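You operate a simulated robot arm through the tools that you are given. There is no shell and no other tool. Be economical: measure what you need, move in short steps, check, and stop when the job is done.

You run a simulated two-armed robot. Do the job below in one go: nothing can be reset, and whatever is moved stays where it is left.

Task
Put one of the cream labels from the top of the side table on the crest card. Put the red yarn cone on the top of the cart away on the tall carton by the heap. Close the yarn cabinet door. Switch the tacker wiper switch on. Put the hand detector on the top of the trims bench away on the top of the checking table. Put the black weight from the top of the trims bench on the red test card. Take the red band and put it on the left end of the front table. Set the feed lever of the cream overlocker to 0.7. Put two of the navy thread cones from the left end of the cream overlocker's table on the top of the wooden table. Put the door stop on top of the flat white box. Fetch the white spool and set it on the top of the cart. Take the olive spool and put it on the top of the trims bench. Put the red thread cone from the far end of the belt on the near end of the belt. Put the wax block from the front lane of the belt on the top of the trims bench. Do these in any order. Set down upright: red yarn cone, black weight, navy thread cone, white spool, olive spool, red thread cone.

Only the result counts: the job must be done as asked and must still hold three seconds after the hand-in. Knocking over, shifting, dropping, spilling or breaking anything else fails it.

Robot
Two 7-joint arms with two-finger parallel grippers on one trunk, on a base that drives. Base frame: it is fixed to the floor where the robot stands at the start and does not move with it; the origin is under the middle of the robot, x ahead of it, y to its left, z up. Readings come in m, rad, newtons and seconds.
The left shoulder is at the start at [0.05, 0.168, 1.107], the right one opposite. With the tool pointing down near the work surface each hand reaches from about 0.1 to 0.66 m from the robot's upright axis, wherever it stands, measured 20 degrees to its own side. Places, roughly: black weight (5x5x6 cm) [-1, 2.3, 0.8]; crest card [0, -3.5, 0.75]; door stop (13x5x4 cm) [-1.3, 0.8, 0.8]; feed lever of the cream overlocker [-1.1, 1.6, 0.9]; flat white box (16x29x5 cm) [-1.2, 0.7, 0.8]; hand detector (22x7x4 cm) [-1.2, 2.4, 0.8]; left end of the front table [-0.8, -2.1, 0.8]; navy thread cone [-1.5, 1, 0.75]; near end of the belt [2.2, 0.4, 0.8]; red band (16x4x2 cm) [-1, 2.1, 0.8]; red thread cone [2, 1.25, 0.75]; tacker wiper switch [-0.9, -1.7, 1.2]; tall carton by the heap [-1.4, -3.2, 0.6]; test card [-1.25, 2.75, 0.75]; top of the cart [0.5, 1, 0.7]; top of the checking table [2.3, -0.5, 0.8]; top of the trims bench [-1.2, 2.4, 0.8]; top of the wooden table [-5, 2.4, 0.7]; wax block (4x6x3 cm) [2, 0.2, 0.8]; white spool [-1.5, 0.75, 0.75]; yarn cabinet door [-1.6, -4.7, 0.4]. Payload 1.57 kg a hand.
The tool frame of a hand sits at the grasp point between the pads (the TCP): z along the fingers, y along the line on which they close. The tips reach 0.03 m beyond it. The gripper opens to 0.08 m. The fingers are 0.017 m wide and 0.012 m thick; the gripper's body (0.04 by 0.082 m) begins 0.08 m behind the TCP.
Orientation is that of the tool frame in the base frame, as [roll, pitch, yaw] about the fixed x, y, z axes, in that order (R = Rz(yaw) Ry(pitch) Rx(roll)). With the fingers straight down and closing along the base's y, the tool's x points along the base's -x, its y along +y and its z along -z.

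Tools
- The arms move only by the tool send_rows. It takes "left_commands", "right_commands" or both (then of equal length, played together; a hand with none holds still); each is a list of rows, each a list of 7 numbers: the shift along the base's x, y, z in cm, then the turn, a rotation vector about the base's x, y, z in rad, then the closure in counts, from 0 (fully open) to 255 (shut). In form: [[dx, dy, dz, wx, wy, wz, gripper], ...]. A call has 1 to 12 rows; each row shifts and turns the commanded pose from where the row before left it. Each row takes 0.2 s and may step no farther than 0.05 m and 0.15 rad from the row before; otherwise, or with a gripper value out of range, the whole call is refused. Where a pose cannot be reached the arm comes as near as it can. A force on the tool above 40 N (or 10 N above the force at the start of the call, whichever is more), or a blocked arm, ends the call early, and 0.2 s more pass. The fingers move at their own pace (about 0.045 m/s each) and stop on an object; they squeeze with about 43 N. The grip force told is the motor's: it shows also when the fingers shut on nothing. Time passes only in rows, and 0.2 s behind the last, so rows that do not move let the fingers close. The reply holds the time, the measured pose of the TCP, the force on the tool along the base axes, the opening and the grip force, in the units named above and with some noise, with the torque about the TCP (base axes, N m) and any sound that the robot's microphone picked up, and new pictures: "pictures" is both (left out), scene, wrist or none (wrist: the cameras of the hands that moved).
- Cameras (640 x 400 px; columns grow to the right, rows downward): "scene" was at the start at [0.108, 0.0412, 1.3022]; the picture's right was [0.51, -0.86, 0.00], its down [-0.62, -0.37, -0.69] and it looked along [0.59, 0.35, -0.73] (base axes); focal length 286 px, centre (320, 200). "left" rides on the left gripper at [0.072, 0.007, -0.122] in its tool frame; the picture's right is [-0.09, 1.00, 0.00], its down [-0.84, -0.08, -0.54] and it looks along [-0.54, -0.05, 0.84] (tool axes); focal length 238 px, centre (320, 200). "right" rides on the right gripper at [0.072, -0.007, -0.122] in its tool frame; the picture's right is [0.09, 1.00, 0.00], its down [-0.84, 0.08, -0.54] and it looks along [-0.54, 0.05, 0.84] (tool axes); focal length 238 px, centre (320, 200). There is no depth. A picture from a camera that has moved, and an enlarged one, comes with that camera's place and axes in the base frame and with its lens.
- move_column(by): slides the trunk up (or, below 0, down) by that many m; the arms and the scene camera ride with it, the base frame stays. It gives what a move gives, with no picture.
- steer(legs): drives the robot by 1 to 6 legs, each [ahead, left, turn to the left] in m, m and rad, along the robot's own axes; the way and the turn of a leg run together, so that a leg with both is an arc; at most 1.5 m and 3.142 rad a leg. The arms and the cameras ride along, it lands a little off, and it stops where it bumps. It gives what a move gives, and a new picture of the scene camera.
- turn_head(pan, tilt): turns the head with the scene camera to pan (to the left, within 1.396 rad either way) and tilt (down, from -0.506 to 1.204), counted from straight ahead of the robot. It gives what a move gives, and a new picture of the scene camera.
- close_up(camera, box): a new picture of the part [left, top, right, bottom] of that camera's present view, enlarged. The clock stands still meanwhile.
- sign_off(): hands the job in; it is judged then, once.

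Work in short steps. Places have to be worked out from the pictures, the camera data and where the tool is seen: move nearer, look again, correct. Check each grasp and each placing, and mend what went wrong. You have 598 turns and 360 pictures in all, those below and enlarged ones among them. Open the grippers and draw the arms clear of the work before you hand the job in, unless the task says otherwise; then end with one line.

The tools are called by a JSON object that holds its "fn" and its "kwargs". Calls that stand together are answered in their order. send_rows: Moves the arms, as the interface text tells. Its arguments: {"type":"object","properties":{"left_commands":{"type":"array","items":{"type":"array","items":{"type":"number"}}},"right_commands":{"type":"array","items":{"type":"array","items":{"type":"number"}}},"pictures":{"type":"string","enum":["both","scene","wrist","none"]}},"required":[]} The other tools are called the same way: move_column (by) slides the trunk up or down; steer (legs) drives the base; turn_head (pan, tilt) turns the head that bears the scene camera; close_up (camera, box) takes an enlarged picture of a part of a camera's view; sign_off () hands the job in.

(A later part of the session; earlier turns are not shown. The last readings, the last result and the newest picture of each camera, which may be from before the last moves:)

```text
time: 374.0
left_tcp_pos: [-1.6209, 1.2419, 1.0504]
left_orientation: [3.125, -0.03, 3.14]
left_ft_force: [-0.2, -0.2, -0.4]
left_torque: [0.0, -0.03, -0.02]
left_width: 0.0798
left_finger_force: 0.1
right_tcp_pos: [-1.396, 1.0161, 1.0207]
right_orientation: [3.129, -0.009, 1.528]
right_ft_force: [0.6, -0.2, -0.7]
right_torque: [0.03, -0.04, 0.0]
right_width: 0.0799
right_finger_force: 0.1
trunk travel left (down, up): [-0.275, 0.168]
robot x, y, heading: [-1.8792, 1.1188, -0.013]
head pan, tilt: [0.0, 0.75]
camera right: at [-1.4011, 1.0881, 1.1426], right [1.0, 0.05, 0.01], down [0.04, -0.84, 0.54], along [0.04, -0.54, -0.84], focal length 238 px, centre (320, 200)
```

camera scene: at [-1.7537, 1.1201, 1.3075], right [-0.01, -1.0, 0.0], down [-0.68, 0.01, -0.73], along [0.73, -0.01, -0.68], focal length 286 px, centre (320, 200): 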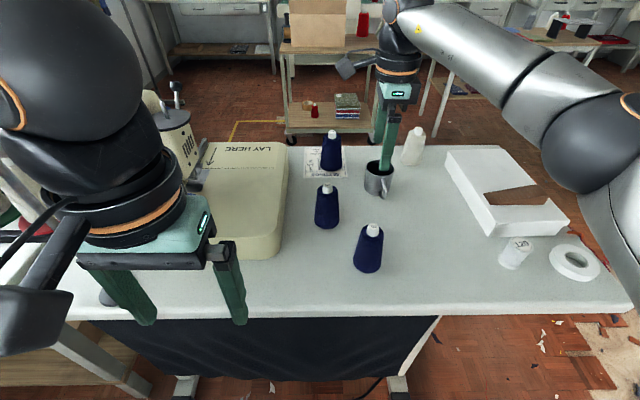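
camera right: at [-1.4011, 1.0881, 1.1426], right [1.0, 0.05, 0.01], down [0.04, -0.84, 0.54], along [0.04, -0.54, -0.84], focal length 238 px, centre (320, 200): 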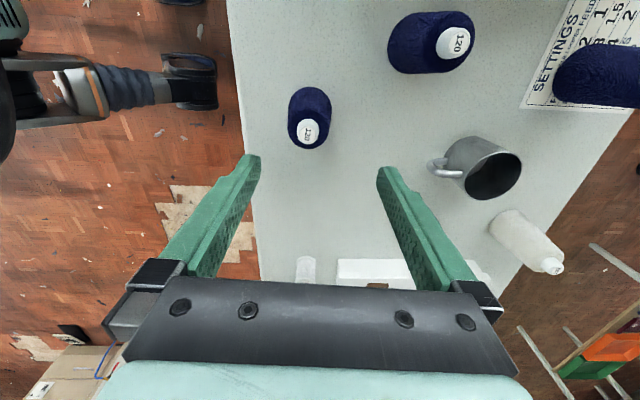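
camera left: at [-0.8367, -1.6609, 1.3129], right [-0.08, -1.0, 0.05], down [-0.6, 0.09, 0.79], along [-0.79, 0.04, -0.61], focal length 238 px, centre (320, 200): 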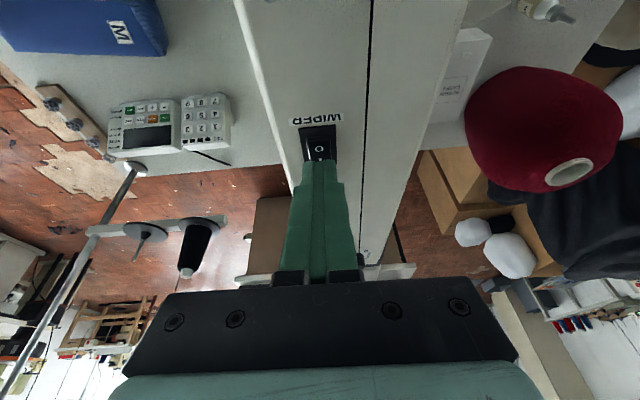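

Cone A is at (-1.407, 1.020). I descend to z≈0.886 and close.

{"fn": "send_rows", "kwargs": {"right_commands": [[-1.1, 0.4, -3, 0, 0, 0, 0], [0, 0, -4, 0, 0, 0, 0], [0, 0, -4, 0, 0, 0, 0], [0, 0, -2.4, 0, 0, 0, 0], [0, 0, 0, 0, 0, 0, 255], [0, 0, 0, 0, 0, 0, 255], [0, 0, 0, 0, 0, 0, 255], [0, 0, 4, 0, 0, 0, 255], [0, 0, 4, 0, 0, 0, 255], [0, 0, 4, 0, 0, 0, 255], [0, 0, 2, 0, 0, 0, 255]], "pictures": "wrist"}}

```text
time: 376.4
left_tcp_pos: [-1.6219, 1.2421, 1.0512]
left_orientation: [3.124, -0.033, 3.139]
left_ft_force: [0.6, 1.0, 0.1]
left_torque: [-0.01, 0.02, -0.01]
left_width: 0.08
left_finger_force: 0.1
right_tcp_pos: [-1.4076, 1.0212, 1.0259]
right_orientation: [3.133, -0.009, 1.53]
right_ft_force: [0.2, -0.1, -0.7]
right_torque: [0.01, -0.01, -0.02]
right_width: 0.0484
right_finger_force: 42.6
trunk travel left (down, up): [-0.275, 0.168]
robot x, y, heading: [-1.8756, 1.1189, -0.016]
head pan, tilt: [0.0, 0.75]
camera right: at [-1.4128, 1.0929, 1.1497], right [1.0, 0.05, 0.01], down [0.04, -0.84, 0.54], along [0.04, -0.53, -0.84], focal length 238 px, centre (320, 200)
```

right: 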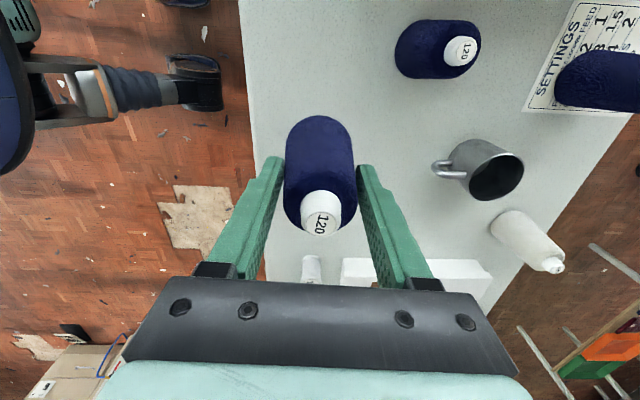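

Cone A held. For cone B with the left hand I shift right to y≈0.90 and extend the left over (-1.295, 1.10).

{"fn": "steer", "kwargs": {"legs": [[0, -0.22, 0]]}}

{"fn": "send_rows", "kwargs": {"left_commands": [[4, 1, 0, 0, 0.03, 0, 0], [4, 1, 0, 0, 0, 0, 0], [4, 1, 0, 0, 0, 0, 0], [4, 1, 0, 0, 0, 0, 0], [4, 1, 0, 0, 0, 0, 0], [4, 1, -1, 0, 0, 0, 0], [4, 1, -1, 0, 0, 0, 0], [4, 0.8, -1, 0, 0, 0, 0], [0.7, 0, 0, 0, 0, 0, 0]], "right_commands": [[0, -2, 0, 0, 0, 0, 255], [0, -2, 0, 0, 0, 0, 255], [0, -2, 0, 0, 0, 0, 255], [0, -2, 0, 0, 0, 0, 255], [0, -2, 0, 0, 0, 0, 255], [0, -2, 0, 0, 0, 0, 255], [0, -1, 0, 0, 0, 0, 255], [0, -1, 0, 0, 0, 0, 255], [0, 0, 0, 0, 0, 0, 255]], "pictures": "wrist"}}

```text
time: 378.1
left_tcp_pos: [-1.6243, 1.0219, 1.0517]
left_orientation: [3.124, -0.033, 3.136]
left_ft_force: [-0.3, 0.2, -0.2]
left_torque: [0.0, 0.01, -0.01]
left_width: 0.0798
left_finger_force: 0.0
right_tcp_pos: [-1.4108, 0.8007, 1.0267]
right_orientation: [3.129, -0.01, 1.525]
right_ft_force: [-0.1, -0.8, -1.4]
right_torque: [0.02, 0.0, -0.01]
right_width: 0.0483
right_finger_force: 42.6
trunk travel left (down, up): [-0.275, 0.168]
robot x, y, heading: [-1.8834, 0.8985, -0.013]
head pan, tilt: [0.0, 0.75]
camera scene: at [-1.7569, 0.8994, 1.3075], right [-0.01, -1.0, 0.0], down [-0.68, 0.01, -0.73], along [0.73, -0.01, -0.68], focal length 286 px, centre (320, 200)
```

scene: 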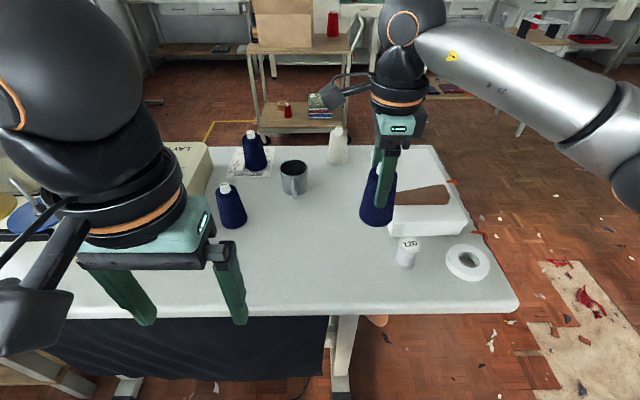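

```text
time: 380.1
left_tcp_pos: [-1.297, 1.0999, 1.0209]
left_orientation: [3.124, -0.063, 3.138]
left_ft_force: [-0.3, -0.5, -0.5]
left_torque: [-0.01, -0.01, 0.01]
left_width: 0.08
left_finger_force: 0.1
right_tcp_pos: [-1.4103, 0.6606, 1.0276]
right_orientation: [3.13, -0.009, 1.528]
right_ft_force: [0.2, 0.0, -1.5]
right_torque: [0.02, 0.03, -0.01]
right_width: 0.0483
right_finger_force: 42.7
trunk travel left (down, up): [-0.275, 0.168]
robot x, y, heading: [-1.8806, 0.9043, -0.017]
head pan, tilt: [0.0, 0.75]
camera right: at [-1.4159, 0.7329, 1.1496], right [1.0, 0.05, 0.01], down [0.04, -0.84, 0.54], along [0.04, -0.54, -0.84], focal length 238 px, centre (320, 200)
camera left: at [-1.3613, 1.1056, 1.1454], right [0.1, 1.0, 0.01], down [0.87, -0.09, 0.49], along [0.49, -0.04, -0.87], focal length 238 px, centre (320, 200)
```

right: 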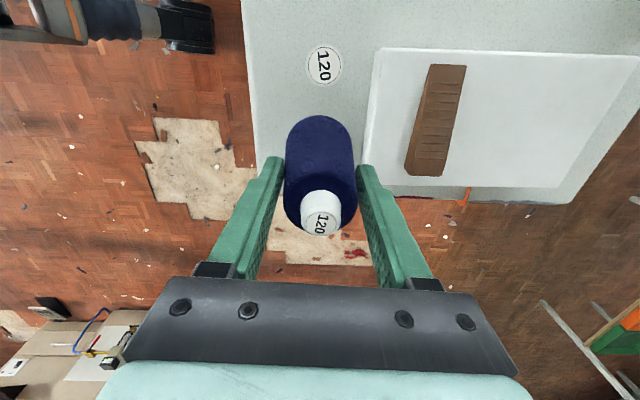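
left: 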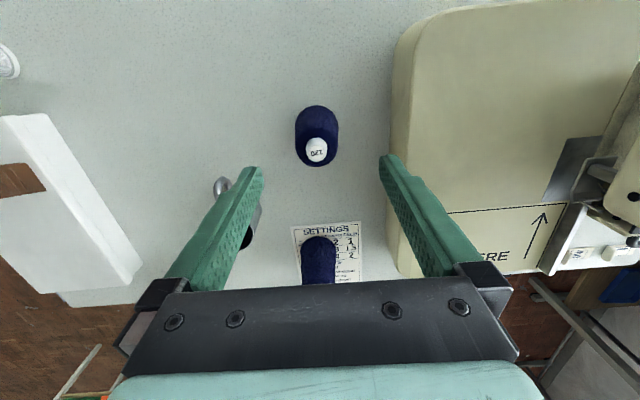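

Cone B is at (-1.288, 1.097), clear of the platform. I level the hand, descend and close.

{"fn": "send_rows", "kwargs": {"left_commands": [[0.9, -0.3, -2, 0, -0.06, 0, 0], [0, 0, -4, 0, 0, 0, 0], [0, 0, -4, 0, 0, 0, 0], [0, 0, -3.5, 0, 0, 0, 0], [0, 0, 0, 0, 0, 0, 255], [0, 0, 0, 0, 0, 0, 255], [0, 0, 0, 0, 0, 0, 255], [0, 0, 4, 0, 0, 0, 255], [0, 0, 4, 0, 0, 0, 255], [0, 0, 4, 0, 0, 0, 255], [-3, 0, 2, 0, 0, 0, 255], [-4, 0, 1, 0, 0, 0, 255]], "pictures": "both"}}

```text
time: 382.7
left_tcp_pos: [-1.3606, 1.0981, 1.035]
left_orientation: [3.124, 0.001, 3.14]
left_ft_force: [0.2, -0.7, -1.6]
left_torque: [-0.01, -0.03, -0.02]
left_width: 0.0511
left_finger_force: 42.9
right_tcp_pos: [-1.4109, 0.6616, 1.0275]
right_orientation: [3.13, -0.006, 1.528]
right_ft_force: [0.6, -0.3, -0.5]
right_torque: [0.03, -0.02, 0.03]
right_width: 0.048
right_finger_force: 43.0
trunk travel left (down, up): [-0.275, 0.168]
robot x, y, heading: [-1.8815, 0.9047, -0.019]
head pan, tilt: [0.0, 0.75]
camera scene: at [-1.7572, 0.9002, 1.3075], right [-0.02, -1.0, 0.0], down [-0.68, 0.01, -0.73], along [0.73, -0.01, -0.68], focal length 286 px, centre (320, 200)
camera left: at [-1.4319, 1.1033, 1.157], right [0.09, 1.0, 0.02], down [0.84, -0.09, 0.54], along [0.54, -0.04, -0.84], focal length 238 px, centre (320, 200)
```

scene: 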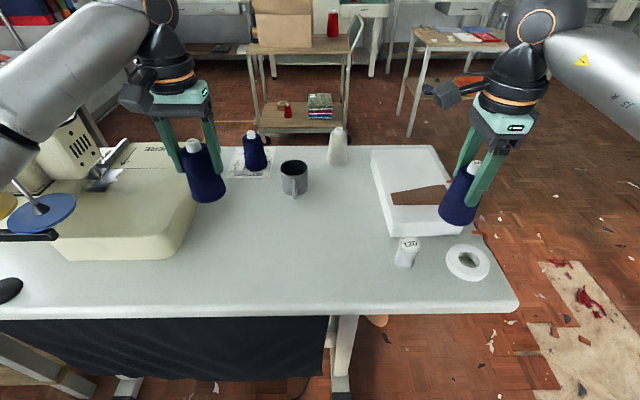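
left: 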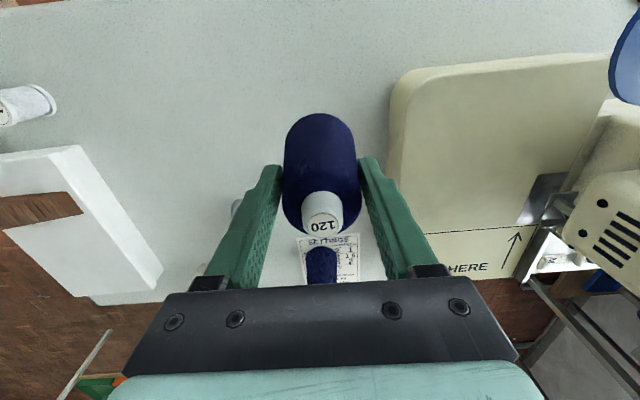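

Both cones are held. I back off, turn about to the right, and head west toward the wooden table, with a look.

{"fn": "turn_head", "kwargs": {"pan": -0.2, "tilt": 0.4}}

{"fn": "steer", "kwargs": {"legs": [[-0.25, 0, 0], [0, -0.4, 0], [0, 0, -3.1], [0.6, 0, 0]]}}

```text
time: 383.5
left_tcp_pos: [-1.359, 1.0977, 1.0358]
left_orientation: [3.124, -0.001, 3.14]
left_ft_force: [0.2, -0.5, -1.8]
left_torque: [-0.01, -0.02, -0.01]
left_width: 0.0512
left_finger_force: 42.8
right_tcp_pos: [-1.4103, 0.6615, 1.027]
right_orientation: [3.129, -0.01, 1.53]
right_ft_force: [0.0, 0.2, -1.2]
right_torque: [-0.01, -0.01, -0.01]
right_width: 0.0479
right_finger_force: 42.9
trunk travel left (down, up): [-0.275, 0.168]
robot x, y, heading: [-1.8784, 0.902, -0.013]
head pan, tilt: [-0.201, 0.4]
camera scene: at [-1.7491, 0.8814, 1.3385], right [-0.21, -0.98, 0.0], down [-0.38, 0.08, -0.92], along [0.9, -0.2, -0.39], focal length 286 px, centre (320, 200)
```

scene: 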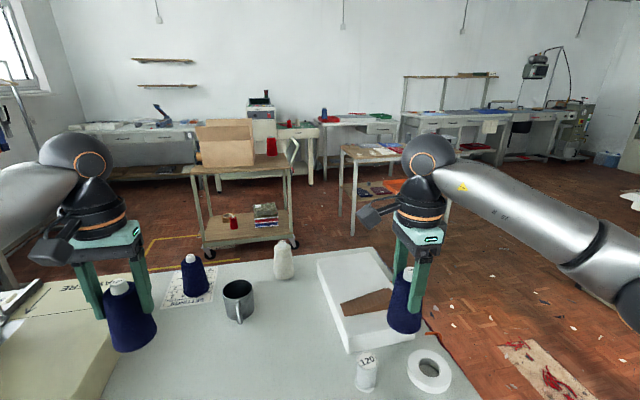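

```text
time: 397.7
left_tcp_pos: [-3.2472, 0.2675, 1.035]
left_orientation: [3.125, -0.001, 0.041]
left_ft_force: [1.3, -0.1, -1.5]
left_torque: [0.0, -0.04, -0.03]
left_width: 0.0507
left_finger_force: 43.7
right_tcp_pos: [-3.216, 0.7055, 1.0276]
right_orientation: [3.129, -0.008, -1.57]
right_ft_force: [-1.2, 0.2, -0.7]
right_torque: [-0.01, 0.0, 0.01]
right_width: 0.0472
right_finger_force: 43.6
trunk travel left (down, up): [-0.275, 0.168]
robot x, y, heading: [-2.7308, 0.4858, -3.111]
head pan, tilt: [-0.201, 0.4]
camera scene: at [-2.8693, 0.5009, 1.3385], right [0.17, 0.99, 0.0], down [0.38, -0.07, -0.92], along [-0.91, 0.16, -0.39], focal length 286 px, centre (320, 200)
```

scene: 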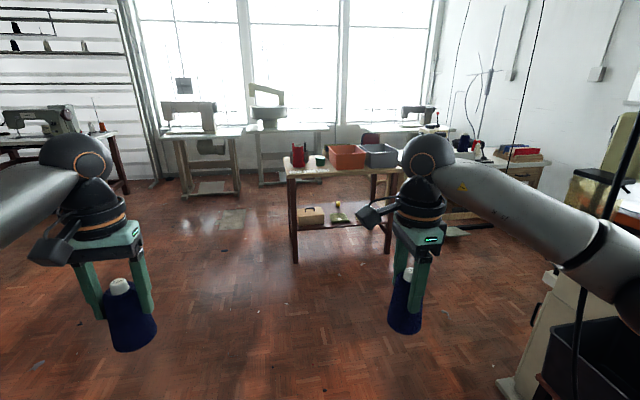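

The wooden table of the task should be the one by the wall, right-of-center. I go further west and look again.

{"fn": "steer", "kwargs": {"legs": [[1.3, 0, 0], [0, 0, -0.8]]}}

```text
time: 406.3
left_tcp_pos: [-4.5513, 0.6656, 1.0365]
left_orientation: [3.123, -0.002, -0.76]
left_ft_force: [-1.3, 0.6, -0.4]
left_torque: [0.01, 0.03, 0.0]
left_width: 0.0509
left_finger_force: 43.2
right_tcp_pos: [-4.2144, 0.9476, 1.0278]
right_orientation: [3.13, -0.01, -2.367]
right_ft_force: [-0.7, 0.4, -0.6]
right_torque: [-0.02, 0.01, 0.03]
right_width: 0.0469
right_finger_force: 42.7
trunk travel left (down, up): [-0.275, 0.168]
robot x, y, heading: [-4.0373, 0.4535, 2.368]
head pan, tilt: [-0.201, 0.4]
camera scene: at [-4.1201, 0.556, 1.3386], right [0.83, 0.56, 0.0], down [0.22, -0.32, -0.92], along [-0.52, 0.76, -0.39], focal length 286 px, centre (320, 200)
```

scene: 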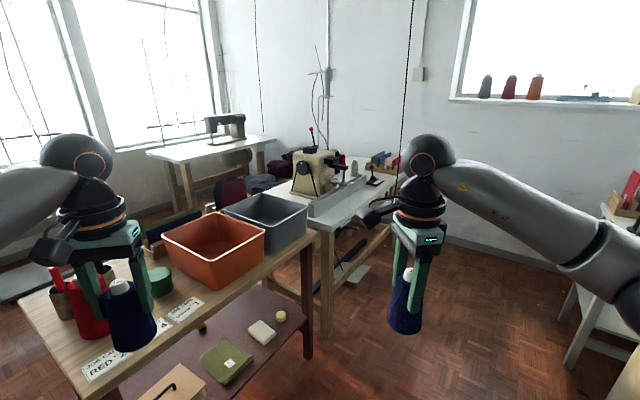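

I zoom in on the table by the wall to see whether its top is wood.

{"fn": "close_up", "kwargs": {"camera": "scene", "box": [260, 120, 460, 245]}}

```text
3.20 times, centred on (360, 182) of scene
camera zoom: at [-4.1201, 0.556, 1.3386], right [0.83, 0.56, 0.0], down [0.22, -0.32, -0.92], along [-0.52, 0.76, -0.39], focal length 914 px, centre (192, 256)
```

zoom: 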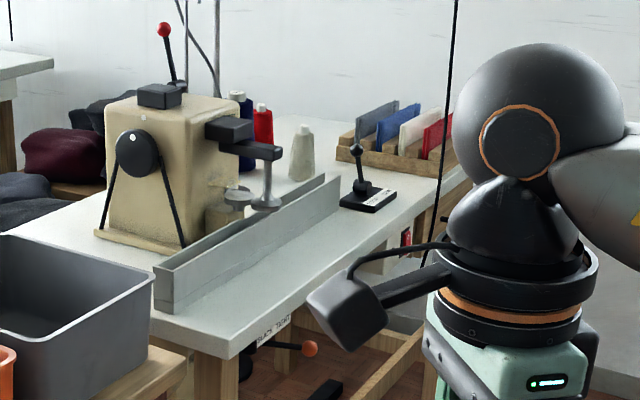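

It's the white-topped table with wooden legs centered near (-5, 2.3), matching the given place. I drive up to stand before it, facing −x.

{"fn": "steer", "kwargs": {"legs": [[1.12, -0.93, 0], [0, 0, 0.77]]}}

{"fn": "turn_head", "kwargs": {"pan": 0.0, "tilt": 0.6}}

```text
time: 415.5
left_tcp_pos: [-4.6983, 1.6788, 1.036]
left_orientation: [3.125, -0.002, 0.027]
left_ft_force: [-0.4, -0.3, -1.0]
left_torque: [0.01, 0.02, 0.01]
left_width: 0.05
left_finger_force: 43.3
right_tcp_pos: [-4.6604, 2.1167, 1.0289]
right_orientation: [3.13, -0.007, -1.583]
right_ft_force: [0.0, 1.0, -1.7]
right_torque: [-0.02, -0.02, 0.0]
right_width: 0.0464
right_finger_force: 42.7
trunk travel left (down, up): [-0.275, 0.168]
robot x, y, heading: [-4.1856, 1.8904, -3.12]
head pan, tilt: [-0.201, 0.4]
camera scene: at [-4.3162, 1.9067, 1.3386], right [0.19, 0.98, 0.0], down [0.38, -0.07, -0.92], along [-0.91, 0.17, -0.39], focal length 286 px, centre (320, 200)
```

scene: 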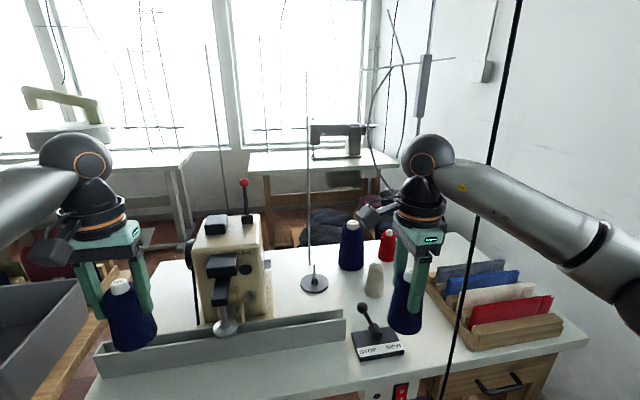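

```text
time: 416.3
left_tcp_pos: [-4.6977, 1.6804, 1.0357]
left_orientation: [3.123, -0.003, 0.027]
left_ft_force: [-0.1, -0.3, -1.8]
left_torque: [-0.02, -0.02, -0.01]
left_width: 0.0499
left_finger_force: 43.3
right_tcp_pos: [-4.661, 2.1173, 1.0283]
right_orientation: [3.129, -0.006, -1.584]
right_ft_force: [0.5, -0.4, -0.7]
right_torque: [-0.06, 0.01, 0.0]
right_width: 0.0464
right_finger_force: 43.0
trunk travel left (down, up): [-0.275, 0.168]
robot x, y, heading: [-4.1848, 1.8877, -3.125]
head pan, tilt: [0.0, 0.6]
camera scene: at [-4.3136, 1.8884, 1.3204], right [-0.01, 1.0, 0.0], down [0.56, 0.01, -0.83], along [-0.83, -0.01, -0.56], focal length 286 px, centre (320, 200)
```

scene: 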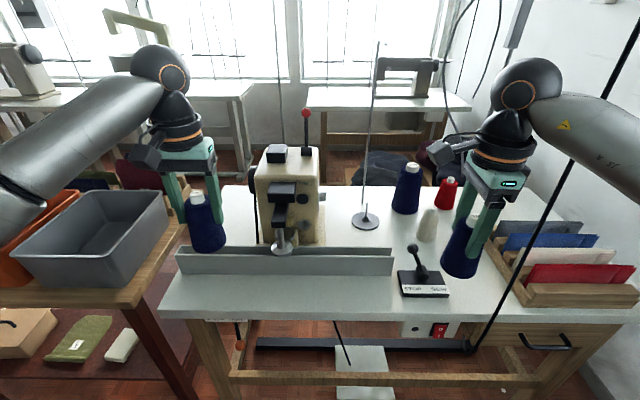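

This table's right half matches the given place. I pull the right hand back to see the free space there.

{"fn": "send_rows", "kwargs": {"right_commands": [[4, 2, 1, 0, 0, 0, 255], [4, 2, 1, 0, 0, 0, 255], [4, 2, 1, 0, 0, 0, 255], [4, 2, 1, 0, 0, 0, 255]], "pictures": "none"}}

{"fn": "turn_head", "kwargs": {"pan": -0.25, "tilt": 0.6}}

```text
time: 417.3
left_tcp_pos: [-4.698, 1.681, 1.036]
left_orientation: [3.124, 0.0, 0.027]
left_ft_force: [0.2, 0.1, -1.3]
left_torque: [0.02, -0.02, -0.01]
left_width: 0.0499
left_finger_force: 43.2
right_tcp_pos: [-4.5005, 2.1968, 1.0673]
right_orientation: [3.129, -0.008, -1.583]
right_ft_force: [0.1, -0.8, -0.8]
right_torque: [0.01, 0.02, -0.02]
right_width: 0.0461
right_finger_force: 42.3
trunk travel left (down, up): [-0.275, 0.168]
robot x, y, heading: [-4.1809, 1.8911, -3.129]
head pan, tilt: [0.0, 0.6]
```

```text
time: 418.0
left_tcp_pos: [-4.6984, 1.6787, 1.0356]
left_orientation: [3.126, -0.001, 0.026]
left_ft_force: [-0.1, 0.4, -0.6]
left_torque: [-0.01, 0.01, -0.02]
left_width: 0.0498
left_finger_force: 43.4
right_tcp_pos: [-4.5011, 2.1966, 1.0671]
right_orientation: [3.129, -0.007, -1.585]
right_ft_force: [-0.2, 0.9, -0.9]
right_torque: [0.01, 0.01, -0.03]
right_width: 0.0464
right_finger_force: 43.1
trunk travel left (down, up): [-0.275, 0.168]
robot x, y, heading: [-4.1864, 1.8915, -3.132]
head pan, tilt: [-0.25, 0.6]
camera scene: at [-4.3111, 1.9102, 1.3204], right [0.23, 0.97, 0.0], down [0.55, -0.13, -0.82], along [-0.8, 0.19, -0.57], focal length 286 px, centre (320, 200)
```

scene: 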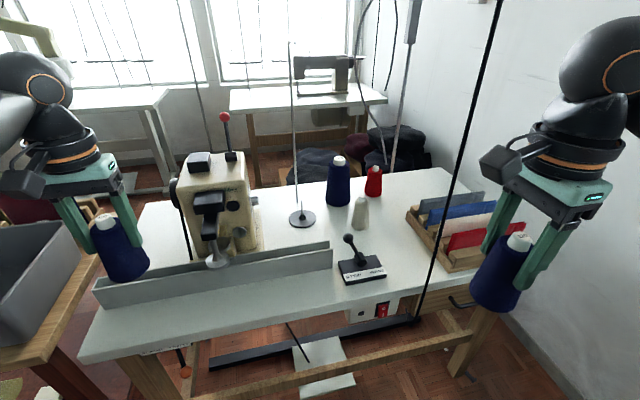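

Free space in the right half lies at about x −4.92…−4.74, y 2.21…2.34; a hanging cable is near (-4.69, 2.26), so the left arm (coming from the left) is best. I draw the left hand back and move the base to about (-4.33, 2.2).

{"fn": "send_rows", "kwargs": {"left_commands": [[4, 1, 0, 0, 0, 0, 255], [4, 1, 0, 0, 0, 0, 255], [3, 1, 0, 0, 0, 0, 255]], "right_commands": [[2, 1, 1, 0, 0, 0, 255], [2, 1, 1, 0, 0, 0, 255], [2, 0, 1, 0, 0, 0, 255]], "pictures": "none"}}

{"fn": "steer", "kwargs": {"legs": [[0, -0.3, 0], [0.14, 0, 0]]}}

{"fn": "turn_head", "kwargs": {"pan": -0.05, "tilt": 0.75}}

```text
time: 418.8
left_tcp_pos: [-4.5878, 1.7106, 1.0364]
left_orientation: [3.124, 0.001, 0.026]
left_ft_force: [-0.3, 0.5, -0.1]
left_torque: [-0.03, -0.02, 0.0]
left_width: 0.05
left_finger_force: 43.0
right_tcp_pos: [-4.44, 2.217, 1.0984]
right_orientation: [3.131, -0.009, -1.584]
right_ft_force: [-0.4, 0.3, -0.7]
right_torque: [-0.01, 0.01, -0.01]
right_width: 0.0464
right_finger_force: 43.0
trunk travel left (down, up): [-0.275, 0.168]
robot x, y, heading: [-4.1841, 1.8901, -3.127]
head pan, tilt: [-0.25, 0.6]
```

```text
time: 421.8
left_tcp_pos: [-4.732, 2.0066, 1.0368]
left_orientation: [3.124, -0.001, 0.025]
left_ft_force: [-1.2, -1.1, -0.7]
left_torque: [-0.03, -0.04, -0.03]
left_width: 0.0496
left_finger_force: 42.9
right_tcp_pos: [-4.5842, 2.5125, 1.0975]
right_orientation: [3.13, -0.006, -1.585]
right_ft_force: [0.2, -0.3, -1.2]
right_torque: [0.0, 0.02, 0.0]
right_width: 0.0465
right_finger_force: 42.7
trunk travel left (down, up): [-0.275, 0.168]
robot x, y, heading: [-4.3277, 2.1883, -3.125]
head pan, tilt: [-0.25, 0.6]
camera scene: at [-4.4545, 2.2062, 1.3203], right [0.23, 0.97, 0.0], down [0.55, -0.13, -0.82], along [-0.8, 0.19, -0.57], focal length 286 px, centre (320, 200)
```

scene: 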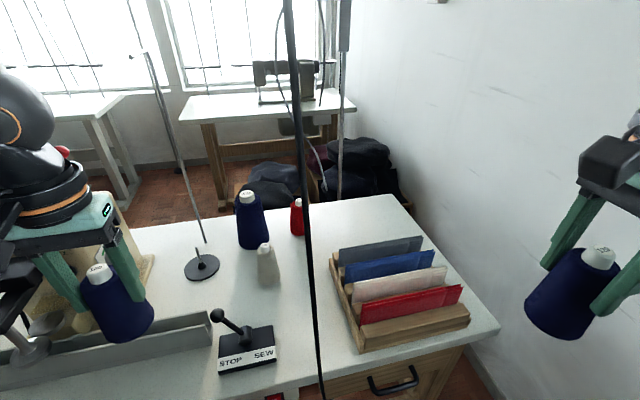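

```text
time: 422.5
left_tcp_pos: [-4.732, 2.0059, 1.037]
left_orientation: [3.124, -0.002, 0.024]
left_ft_force: [0.1, -0.4, -1.2]
left_torque: [0.02, 0.0, 0.0]
left_width: 0.0496
left_finger_force: 43.3
right_tcp_pos: [-4.583, 2.5127, 1.0968]
right_orientation: [3.13, -0.007, -1.584]
right_ft_force: [-0.2, -0.1, -1.7]
right_torque: [0.0, -0.03, -0.01]
right_width: 0.0462
right_finger_force: 43.3
trunk travel left (down, up): [-0.275, 0.168]
robot x, y, heading: [-4.3273, 2.188, -3.129]
head pan, tilt: [-0.051, 0.75]
camera scene: at [-4.4508, 2.1887, 1.3075], right [0.04, 1.0, 0.0], down [0.68, -0.03, -0.73], along [-0.73, 0.03, -0.68], focal length 286 px, centre (320, 200)
```

scene: 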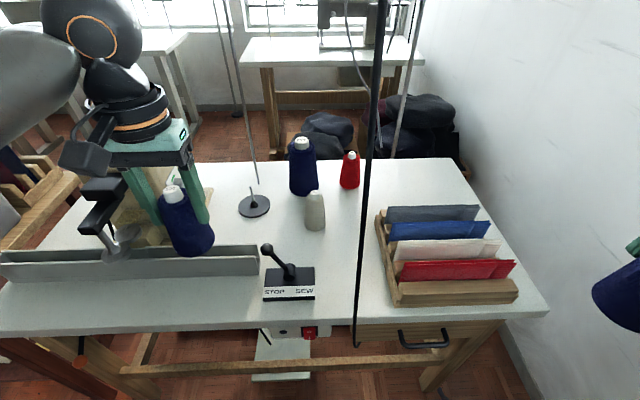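

Cable drop is at about (-4.70, 2.28), just before the table edge. Spots: Q1 (-4.945, 2.295), Q2 (-4.80, 2.28). I extend the left hand past the cable's x, then turn right 0.5 rad to bring the left shoulder forward.

{"fn": "send_rows", "kwargs": {"left_commands": [[-3.5, -2.8, 1, 0, 0, 0, 255], [-3.5, -2.8, 1, 0, 0, 0, 255], [0, 0, 0, 0, 0, 0, 255]], "pictures": "none"}}

{"fn": "steer", "kwargs": {"legs": [[0, 0, -0.5]]}}

```text
time: 423.3
left_tcp_pos: [-4.8011, 1.9495, 1.0571]
left_orientation: [3.125, -0.002, 0.025]
left_ft_force: [-0.9, 0.5, -0.5]
left_torque: [0.0, -0.02, 0.0]
left_width: 0.0492
left_finger_force: 43.1
right_tcp_pos: [-4.5827, 2.5125, 1.0982]
right_orientation: [3.13, -0.007, -1.585]
right_ft_force: [-0.7, -0.4, -1.6]
right_torque: [0.0, -0.01, -0.02]
right_width: 0.0464
right_finger_force: 42.7
trunk travel left (down, up): [-0.275, 0.168]
robot x, y, heading: [-4.3284, 2.18, -3.129]
head pan, tilt: [-0.051, 0.75]
```

```text
time: 425.2
left_tcp_pos: [-4.858, 2.2058, 1.0562]
left_orientation: [3.125, -0.002, -0.474]
left_ft_force: [-0.2, -0.1, -0.7]
left_torque: [0.01, 0.01, 0.01]
left_width: 0.0495
left_finger_force: 43.1
right_tcp_pos: [-4.3937, 2.5954, 1.0984]
right_orientation: [3.129, -0.008, -2.087]
right_ft_force: [0.5, -0.5, -2.1]
right_torque: [0.0, 0.03, 0.0]
right_width: 0.0463
right_finger_force: 42.7
trunk travel left (down, up): [-0.275, 0.168]
robot x, y, heading: [-4.3321, 2.1899, 2.654]
head pan, tilt: [-0.051, 0.75]
camera scene: at [-4.4343, 2.2475, 1.3075], right [0.51, 0.86, 0.0], down [0.59, -0.35, -0.73], along [-0.63, 0.37, -0.68], focal length 286 px, centre (320, 200)
```

scene: 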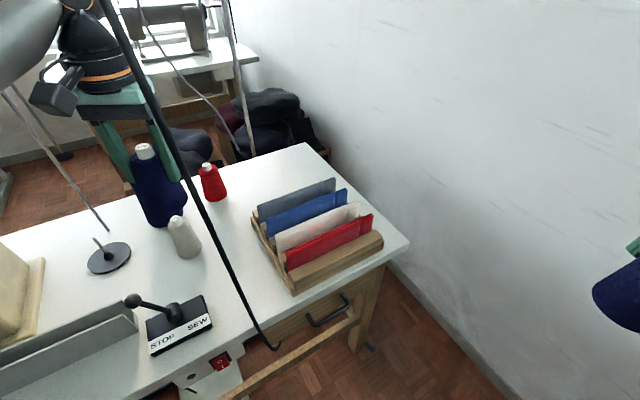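

Clear. I carry the cone to Q1 while turning the gripper so it closes along x.

{"fn": "send_rows", "kwargs": {"left_commands": [[-1.1, 1.1, 0, 0, 0, -0.137, 255], [-1.1, 1.1, 0, 0, 0, -0.137, 255], [-1.1, 1.1, 0, 0, 0, -0.137, 255], [-1.1, 1.1, 0, 0, 0, -0.137, 255], [-1.1, 1.1, 0, 0, 0, -0.137, 255], [-1.1, 1.1, 0, 0, 0, -0.137, 255], [-1.1, 1.1, 0, 0, 0, -0.137, 255], [-1, 1.2, 0, 0, 0, -0.137, 255], [0, 0, -4, 0, 0, 0, 255], [0, 0, -4, 0, 0, 0, 255], [0, 0, -2, 0, 0, 0, 255], [0, 0, 0, 0, 0, 0, 255]], "pictures": "both"}}

```text
time: 427.8
left_tcp_pos: [-4.9442, 2.2948, 0.9574]
left_orientation: [3.124, 0.0, -1.572]
left_ft_force: [0.5, 0.4, -1.8]
left_torque: [0.01, 0.02, 0.01]
left_width: 0.0493
left_finger_force: 43.2
right_tcp_pos: [-4.3953, 2.5968, 1.0977]
right_orientation: [3.129, -0.008, -2.085]
right_ft_force: [-0.5, 0.0, -2.3]
right_torque: [-0.01, 0.03, 0.03]
right_width: 0.046
right_finger_force: 43.4
trunk travel left (down, up): [-0.275, 0.168]
robot x, y, heading: [-4.3279, 2.1863, 2.654]
head pan, tilt: [-0.051, 0.75]
camera scene: at [-4.4344, 2.2474, 1.3075], right [0.51, 0.86, 0.0], down [0.59, -0.35, -0.73], along [-0.63, 0.37, -0.68], focal length 286 px, centre (320, 200)
camera left: at [-4.9492, 2.2237, 1.0786], right [-1.0, 0.09, 0.02], down [0.09, 0.84, 0.54], along [0.04, 0.54, -0.84], focal length 238 px, centre (320, 200)
```

scene: 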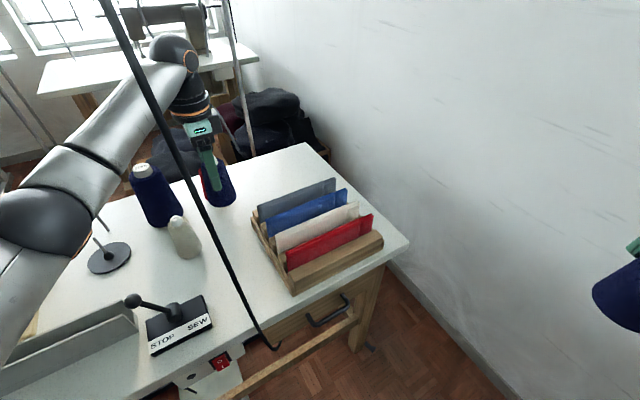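
left: 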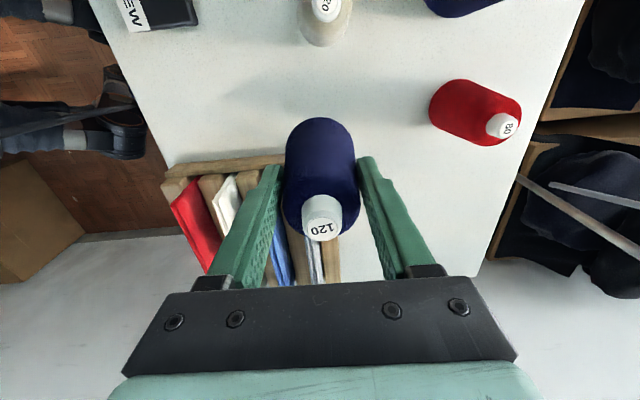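

Spot is clear (box edge well beyond). I lower, the last part in small steps until contact.

{"fn": "send_rows", "kwargs": {"left_commands": [[0, 0, -4, 0, 0, 0, 255], [0, 0, -2.5, 0, 0, 0, 255], [0, 0, -0.7, 0, 0, 0, 255], [0, 0, -0.7, 0, 0, 0, 255], [0, 0, -0.7, 0, 0, 0, 255], [0, 0, -0.7, 0, 0, 0, 255], [0, 0, -0.7, 0, 0, 0, 255], [0, 0, -0.7, 0, 0, 0, 255], [0, 0, -0.7, 0, 0, 0, 255], [0, 0, -0.7, 0, 0, 0, 255], [0, 0, -0.7, 0, 0, 0, 255], [0, 0, -0.7, 0, 0, 0, 255]], "pictures": "none"}}

```text
time: 430.4
left_tcp_pos: [-4.9448, 2.2964, 0.8275]
left_orientation: [3.119, 0.004, -1.573]
left_ft_force: [4.5, -4.4, 22.5]
left_torque: [-0.37, -0.64, -0.08]
left_width: 0.0494
left_finger_force: 42.4
right_tcp_pos: [-4.392, 2.5956, 1.0981]
right_orientation: [3.128, -0.009, -2.085]
right_ft_force: [0.9, 1.0, 0.0]
right_torque: [-0.01, -0.01, -0.04]
right_width: 0.0465
right_finger_force: 42.3
trunk travel left (down, up): [-0.275, 0.168]
robot x, y, heading: [-4.3281, 2.1824, 2.656]
head pan, tilt: [-0.051, 0.75]
```

Contact at table ≈0.743 (consistent with the given 0.7). I ease, release and rise.

{"fn": "send_rows", "kwargs": {"left_commands": [[0, 0, 0.5, 0, 0, 0, 255], [0, 0, 0, 0, 0, 0, 0], [0, 0, 0, 0, 0, 0, 0], [0, 0, 0, 0, 0, 0, 0], [0, 0, 4, 0, 0, 0, 0], [0, 0, 4, 0, 0, 0, 0], [0, 0, 4, 0, 0, 0, 0], [0, 0, 4, 0, 0, 0, 0], [1.2, -2.2, 3, 0, 0, 0, 0], [1.2, -2.2, 2, 0, 0, 0, 0]], "pictures": "scene"}}

```text
time: 432.6
left_tcp_pos: [-4.9196, 2.2507, 1.0375]
left_orientation: [3.124, -0.002, -1.57]
left_ft_force: [0.1, -0.4, -0.5]
left_torque: [0.01, -0.03, -0.01]
left_width: 0.08
left_finger_force: 0.0
right_tcp_pos: [-4.3947, 2.5956, 1.0985]
right_orientation: [3.129, -0.007, -2.086]
right_ft_force: [-0.2, -0.1, -1.1]
right_torque: [0.0, 0.01, -0.01]
right_width: 0.0461
right_finger_force: 42.8
trunk travel left (down, up): [-0.275, 0.168]
robot x, y, heading: [-4.3311, 2.1855, 2.653]
head pan, tilt: [-0.051, 0.75]
camera scene: at [-4.4341, 2.247, 1.3075], right [0.51, 0.86, 0.0], down [0.59, -0.35, -0.73], along [-0.63, 0.38, -0.68], focal length 286 px, centre (320, 200)
```

scene: 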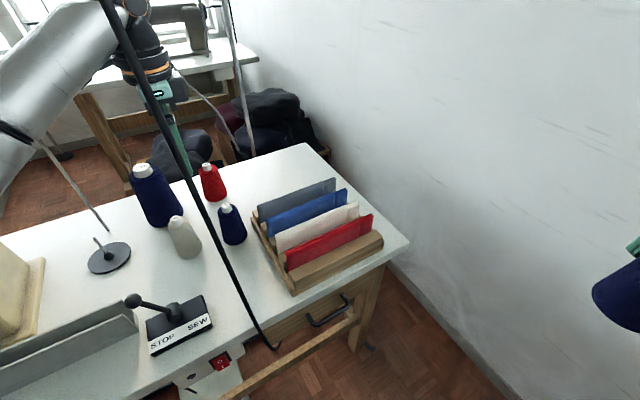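

The first cone stands upright at Q1. For the second (right hand) I'll approach from the right of the cable: first retract the left hand around the cable's left side.

{"fn": "send_rows", "kwargs": {"left_commands": [[0, -4, 0, 0, 0, 0, 0], [0, -4, 0, 0, 0, 0, 0], [0, -4, 0, 0, 0, 0, 0], [0, -4, 0, 0, 0, 0, 0], [0, -4, 0, 0, 0, 0, 0], [2, -3, 0, 0, 0, 0.1, 0], [4, -2, 0, 0, 0, 0.12, 0], [4, 0, 0, 0, 0, 0.14, 0], [4, 0, 0, 0, 0, 0.14, 0], [4, 0, 0, 0, 0, 0.14, 0], [4, 0, 0, 0, 0, 0.14, 0], [4, 0, 0, 0, 0, 0.14, 0]], "pictures": "none"}}

{"fn": "steer", "kwargs": {"legs": [[-0.06, 0, 0], [0, 0, 0.48], [0, -0.23, 0]]}}

```text
time: 435.2
left_tcp_pos: [-4.6591, 2.0013, 1.0364]
left_orientation: [3.124, -0.001, -0.651]
left_ft_force: [-0.1, 0.0, 0.5]
left_torque: [-0.02, 0.01, 0.0]
left_width: 0.08
left_finger_force: 0.0
right_tcp_pos: [-4.395, 2.5961, 1.0992]
right_orientation: [3.129, -0.008, -2.086]
right_ft_force: [-0.1, 0.9, -1.3]
right_torque: [0.0, 0.0, 0.03]
right_width: 0.0463
right_finger_force: 42.7
trunk travel left (down, up): [-0.275, 0.168]
robot x, y, heading: [-4.3274, 2.1855, 2.656]
head pan, tilt: [-0.051, 0.75]
```

```text
time: 438.8
left_tcp_pos: [-4.4845, 2.0695, 1.0369]
left_orientation: [3.126, -0.002, -0.171]
left_ft_force: [-0.7, -0.5, 0.2]
left_torque: [-0.02, -0.03, 0.0]
left_width: 0.08
left_finger_force: 0.0
right_tcp_pos: [-4.5215, 2.72, 1.0976]
right_orientation: [3.13, -0.009, -1.604]
right_ft_force: [0.1, 0.4, -0.8]
right_torque: [0.01, -0.01, 0.0]
right_width: 0.0462
right_finger_force: 43.5
trunk travel left (down, up): [-0.275, 0.168]
robot x, y, heading: [-4.2736, 2.3836, 3.134]
head pan, tilt: [-0.051, 0.75]
camera scene: at [-4.3965, 2.3928, 1.3075], right [0.06, 1.0, 0.0], down [0.68, -0.04, -0.73], along [-0.73, 0.04, -0.68], focal length 286 px, centre (320, 200)
```

scene: 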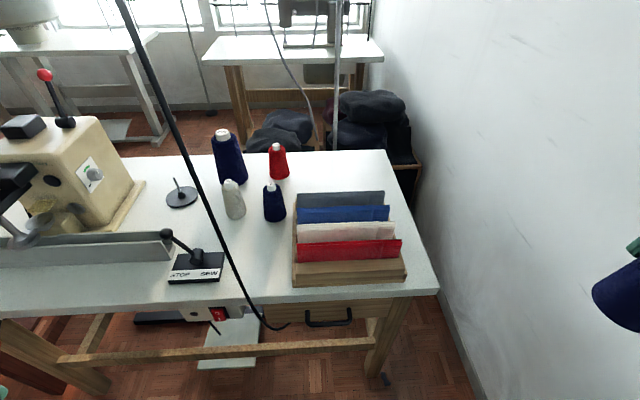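

The cable hangs vertically at (-4.68, 2.26). I move 0.1 m further right and ahead a little, then bring the right hand in from over the card box to (-4.85, 2.272).

{"fn": "send_rows", "kwargs": {"right_commands": [[-3, -3, 0, 0, 0, 0, 255], [-3, -3, 0, 0, 0, 0, 255], [-3, -3, 0, 0, 0, 0, 255]], "pictures": "none"}}

{"fn": "steer", "kwargs": {"legs": [[0.03, -0.1, 0]]}}

{"fn": "send_rows", "kwargs": {"right_commands": [[-4, -2, 0, 0, 0, 0.1, 255], [-4, -2, 0, 0, 0, 0.1, 255], [-4, -2, 0, 0, 0, 0.1, 255], [-4, -2, 0, 0, 0, 0.1, 255], [-3.5, -3, -1, 0, 0, 0.1, 255], [0, 0, 0, 0, 0, 0, 255]], "pictures": "both"}}

```text
time: 439.6
left_tcp_pos: [-4.484, 2.069, 1.0361]
left_orientation: [3.123, -0.002, -0.17]
left_ft_force: [0.5, -0.3, 0.4]
left_torque: [-0.01, 0.03, -0.01]
left_width: 0.0802
left_finger_force: 0.1
right_tcp_pos: [-4.614, 2.6281, 1.0984]
right_orientation: [3.13, -0.008, -1.604]
right_ft_force: [-0.5, 0.6, -1.0]
right_torque: [-0.01, -0.02, 0.01]
right_width: 0.0465
right_finger_force: 42.9
trunk travel left (down, up): [-0.275, 0.168]
robot x, y, heading: [-4.2751, 2.3884, 3.137]
head pan, tilt: [-0.051, 0.75]
```

```text
time: 440.9
left_tcp_pos: [-4.5041, 2.1487, 1.0333]
left_orientation: [3.138, 0.008, -0.167]
left_ft_force: [-0.7, -0.6, -0.8]
left_torque: [0.0, 0.03, 0.0]
left_width: 0.08
left_finger_force: 0.1
right_tcp_pos: [-4.6372, 2.7067, 1.1023]
right_orientation: [3.133, 0.011, -1.599]
right_ft_force: [0.3, -0.4, -0.7]
right_torque: [-0.01, -0.03, -0.01]
right_width: 0.0461
right_finger_force: 43.0
trunk travel left (down, up): [-0.275, 0.168]
robot x, y, heading: [-4.3023, 2.4822, 3.14]
head pan, tilt: [-0.051, 0.75]
stopped in leg 1: the robot was blocked; the commanded pose is now the measured one
camera scene: at [-4.4175, 2.4685, 1.3091], right [0.06, 1.0, 0.02], down [0.68, -0.03, -0.74], along [-0.73, 0.05, -0.68], focal length 286 px, centre (320, 200)
```

scene: 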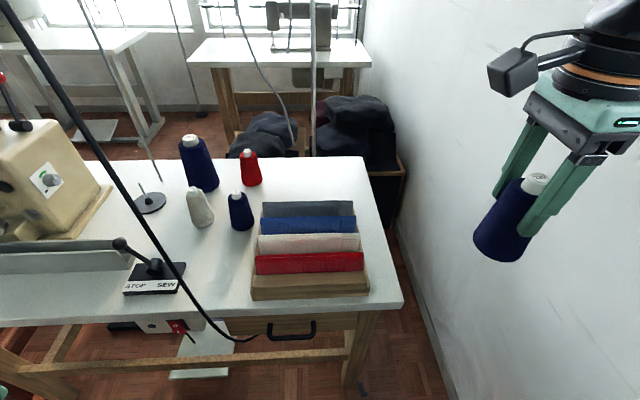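

```text
time: 442.4
left_tcp_pos: [-4.5107, 2.1644, 1.0361]
left_orientation: [3.125, -0.001, -0.17]
left_ft_force: [0.2, -0.3, 0.6]
left_torque: [0.0, 0.0, 0.01]
left_width: 0.0803
left_finger_force: 0.1
right_tcp_pos: [-4.8364, 2.612, 1.086]
right_orientation: [3.139, -0.006, -1.099]
right_ft_force: [-1.2, 0.9, -0.4]
right_torque: [-0.01, 0.03, 0.04]
right_width: 0.0462
right_finger_force: 43.0
trunk travel left (down, up): [-0.275, 0.168]
robot x, y, heading: [-4.2999, 2.4825, 3.134]
head pan, tilt: [-0.051, 0.75]
camera scene: at [-4.4246, 2.4883, 1.3075], right [0.06, 1.0, 0.0], down [0.68, -0.04, -0.73], along [-0.73, 0.04, -0.68], focal length 286 px, centre (320, 200)
camera right: at [-4.7994, 2.5533, 1.2077], right [-0.85, -0.53, 0.0], down [-0.45, 0.71, 0.54], along [-0.29, 0.45, -0.84], focal length 238 px, centre (320, 200)
```

scene: 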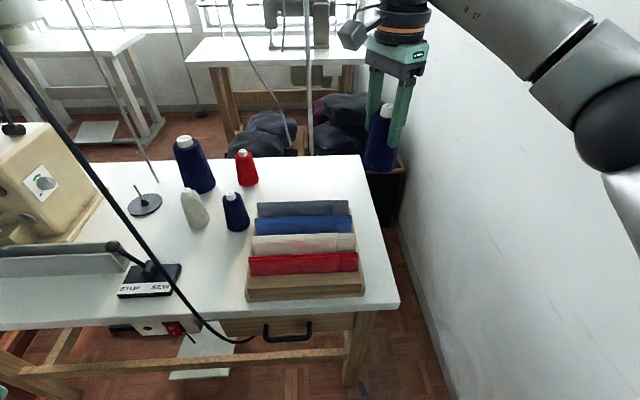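
right: 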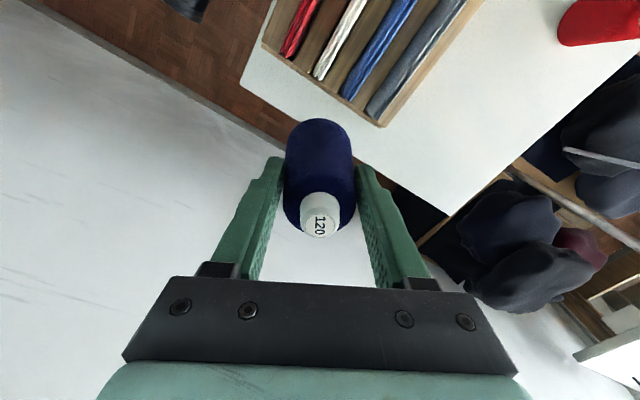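

I bring the hand left over the card box toward (-4.85, 2.28), squaring the gripper to close along y.

{"fn": "send_rows", "kwargs": {"right_commands": [[-0.2, -4.2, -0.5, 0, 0, 0.137, 255], [-0.2, -4.2, -0.5, 0, 0, 0.137, 255], [-0.2, -4.2, -0.5, 0, 0, 0.137, 255], [-0.2, -4.2, -0.5, 0, 0, 0.137, 255], [-0.2, -4.2, -1, 0, 0, 0.137, 255], [-0.2, -4.2, -1, 0, 0, 0.137, 255], [-0.2, -4.2, -1, 0, 0, 0.137, 255], [0, -4.2, -1, 0, 0, 0.137, 255], [0, 0, 0, 0, 0, 0, 255]], "pictures": "both"}}

```text
time: 444.4
left_tcp_pos: [-4.5119, 2.1643, 1.0364]
left_orientation: [3.124, -0.003, -0.169]
left_ft_force: [-0.7, 0.6, -0.1]
left_torque: [0.0, -0.02, 0.02]
left_width: 0.0801
left_finger_force: 0.1
right_tcp_pos: [-4.822, 2.4473, 1.0392]
right_orientation: [3.135, -0.006, -0.082]
right_ft_force: [-0.4, -0.1, -0.9]
right_torque: [-0.02, -0.05, -0.01]
right_width: 0.0462
right_finger_force: 43.1
right hand out of reach, approached as far as the arm can: row 4, 5, 6, 7, 8
trunk travel left (down, up): [-0.275, 0.168]
robot x, y, heading: [-4.3004, 2.4819, 3.136]
head pan, tilt: [-0.051, 0.75]
camera scene: at [-4.425, 2.4889, 1.3074], right [0.06, 1.0, 0.0], down [0.68, -0.04, -0.73], along [-0.73, 0.04, -0.68], focal length 286 px, centre (320, 200)
camera right: at [-4.7505, 2.4491, 1.1613], right [0.01, -1.0, 0.01], down [-0.84, -0.01, 0.54], along [-0.54, -0.01, -0.84], focal length 238 px, centre (320, 200)
```

scene: 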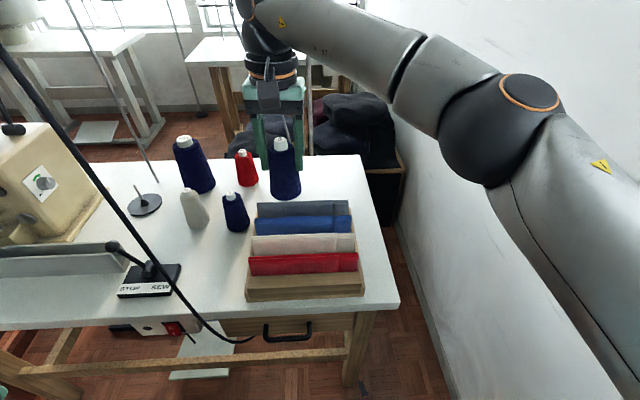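
right: 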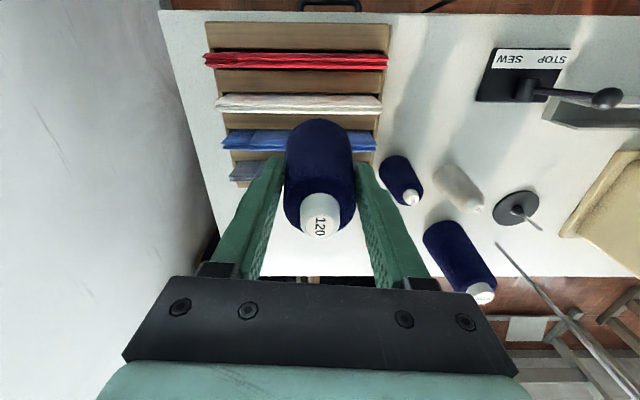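

The hand is limited inboard, but its elbow posture is well right of the cable, so simply sliding the base 0.175 m left puts the cone over its spot.

{"fn": "steer", "kwargs": {"legs": [[0, 0.175, 0]]}}

{"fn": "send_rows", "kwargs": {"right_commands": [[0, 0, -4, 0, 0, 0, 255], [0, 0, -4, 0, 0, 0, 255], [0, 0, 0, 0, 0, 0, 255]], "pictures": "wrist"}}

```text
time: 445.8
left_tcp_pos: [-4.5128, 1.9896, 1.0363]
left_orientation: [3.125, -0.004, -0.168]
left_ft_force: [0.0, -1.5, 0.7]
left_torque: [0.02, -0.02, 0.02]
left_width: 0.08
left_finger_force: 0.0
right_tcp_pos: [-4.8226, 2.2713, 1.0402]
right_orientation: [3.139, -0.008, -0.082]
right_ft_force: [0.7, -0.3, -1.1]
right_torque: [0.03, -0.04, -0.02]
right_width: 0.0465
right_finger_force: 42.7
trunk travel left (down, up): [-0.275, 0.168]
robot x, y, heading: [-4.3017, 2.3083, 3.136]
head pan, tilt: [-0.051, 0.75]
camera scene: at [-4.4256, 2.3128, 1.3075], right [0.06, 1.0, 0.0], down [0.68, -0.04, -0.73], along [-0.73, 0.04, -0.68], focal length 286 px, centre (320, 200)
```

scene: 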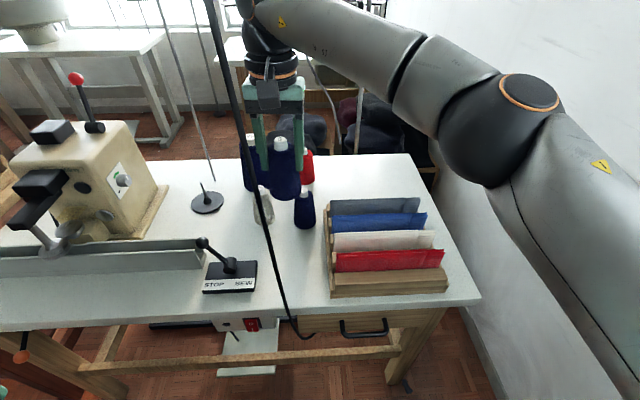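

```text
time: 446.6
left_tcp_pos: [-4.5121, 1.9897, 1.0373]
left_orientation: [3.124, -0.002, -0.169]
left_ft_force: [0.2, -1.0, 1.2]
left_torque: [-0.05, -0.01, 0.0]
left_width: 0.0798
left_finger_force: 0.3
right_tcp_pos: [-4.823, 2.2719, 0.959]
right_orientation: [3.136, -0.008, -0.081]
right_ft_force: [-0.8, -0.7, -1.0]
right_torque: [0.0, 0.01, 0.02]
right_width: 0.046
right_finger_force: 43.0
trunk travel left (down, up): [-0.275, 0.168]
robot x, y, heading: [-4.3012, 2.3107, 3.14]
head pan, tilt: [-0.051, 0.75]
camera right: at [-4.7519, 2.2725, 1.0817], right [0.01, -1.0, 0.0], down [-0.84, -0.01, 0.54], along [-0.54, -0.01, -0.84], focal length 238 px, centre (320, 200)
```

right: 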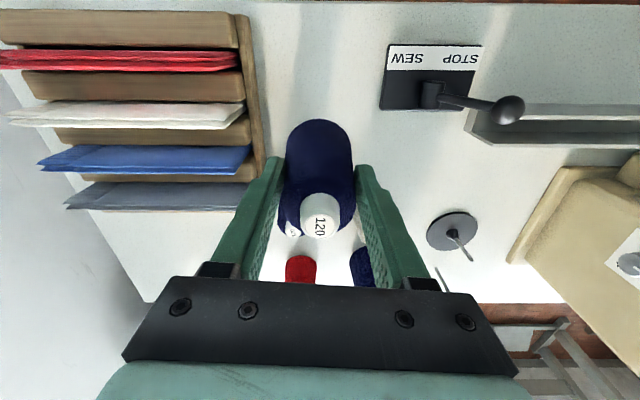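

Landing spot checks out. I lower to contact.

{"fn": "send_rows", "kwargs": {"right_commands": [[0, 0, -4, 0, 0, 0, 255], [0, 0, -4, 0, 0, 0, 255], [0, 0, -2.8, 0, 0, 0, 255], [0, 0, -0.7, 0, 0, 0, 255], [0, 0, -0.6, 0, 0, 0, 255], [0, 0, -0.5, 0, 0, 0, 255], [0, 0, -0.5, 0, 0, 0, 255], [0, 0, -0.5, 0, 0, 0, 255], [0, 0, -0.5, 0, 0, 0, 255], [0, 0, -0.5, 0, 0, 0, 255]], "pictures": "none"}}

```text
time: 448.6
left_tcp_pos: [-4.5115, 1.9904, 1.0367]
left_orientation: [3.124, 0.0, -0.171]
left_ft_force: [-1.1, -0.1, -0.3]
left_torque: [0.01, -0.02, -0.04]
left_width: 0.0799
left_finger_force: 0.1
right_tcp_pos: [-4.8242, 2.2722, 0.8286]
right_orientation: [3.134, -0.002, -0.084]
right_ft_force: [4.0, 3.0, 17.0]
right_torque: [0.12, -0.59, 0.07]
right_width: 0.0465
right_finger_force: 42.9
trunk travel left (down, up): [-0.275, 0.168]
robot x, y, heading: [-4.3045, 2.3086, 3.141]
head pan, tilt: [-0.051, 0.75]
stopped in row 9 (right hand): the force on the tool passed its limit (the readings are from after the stop); the commanded pose is now the measured one
```

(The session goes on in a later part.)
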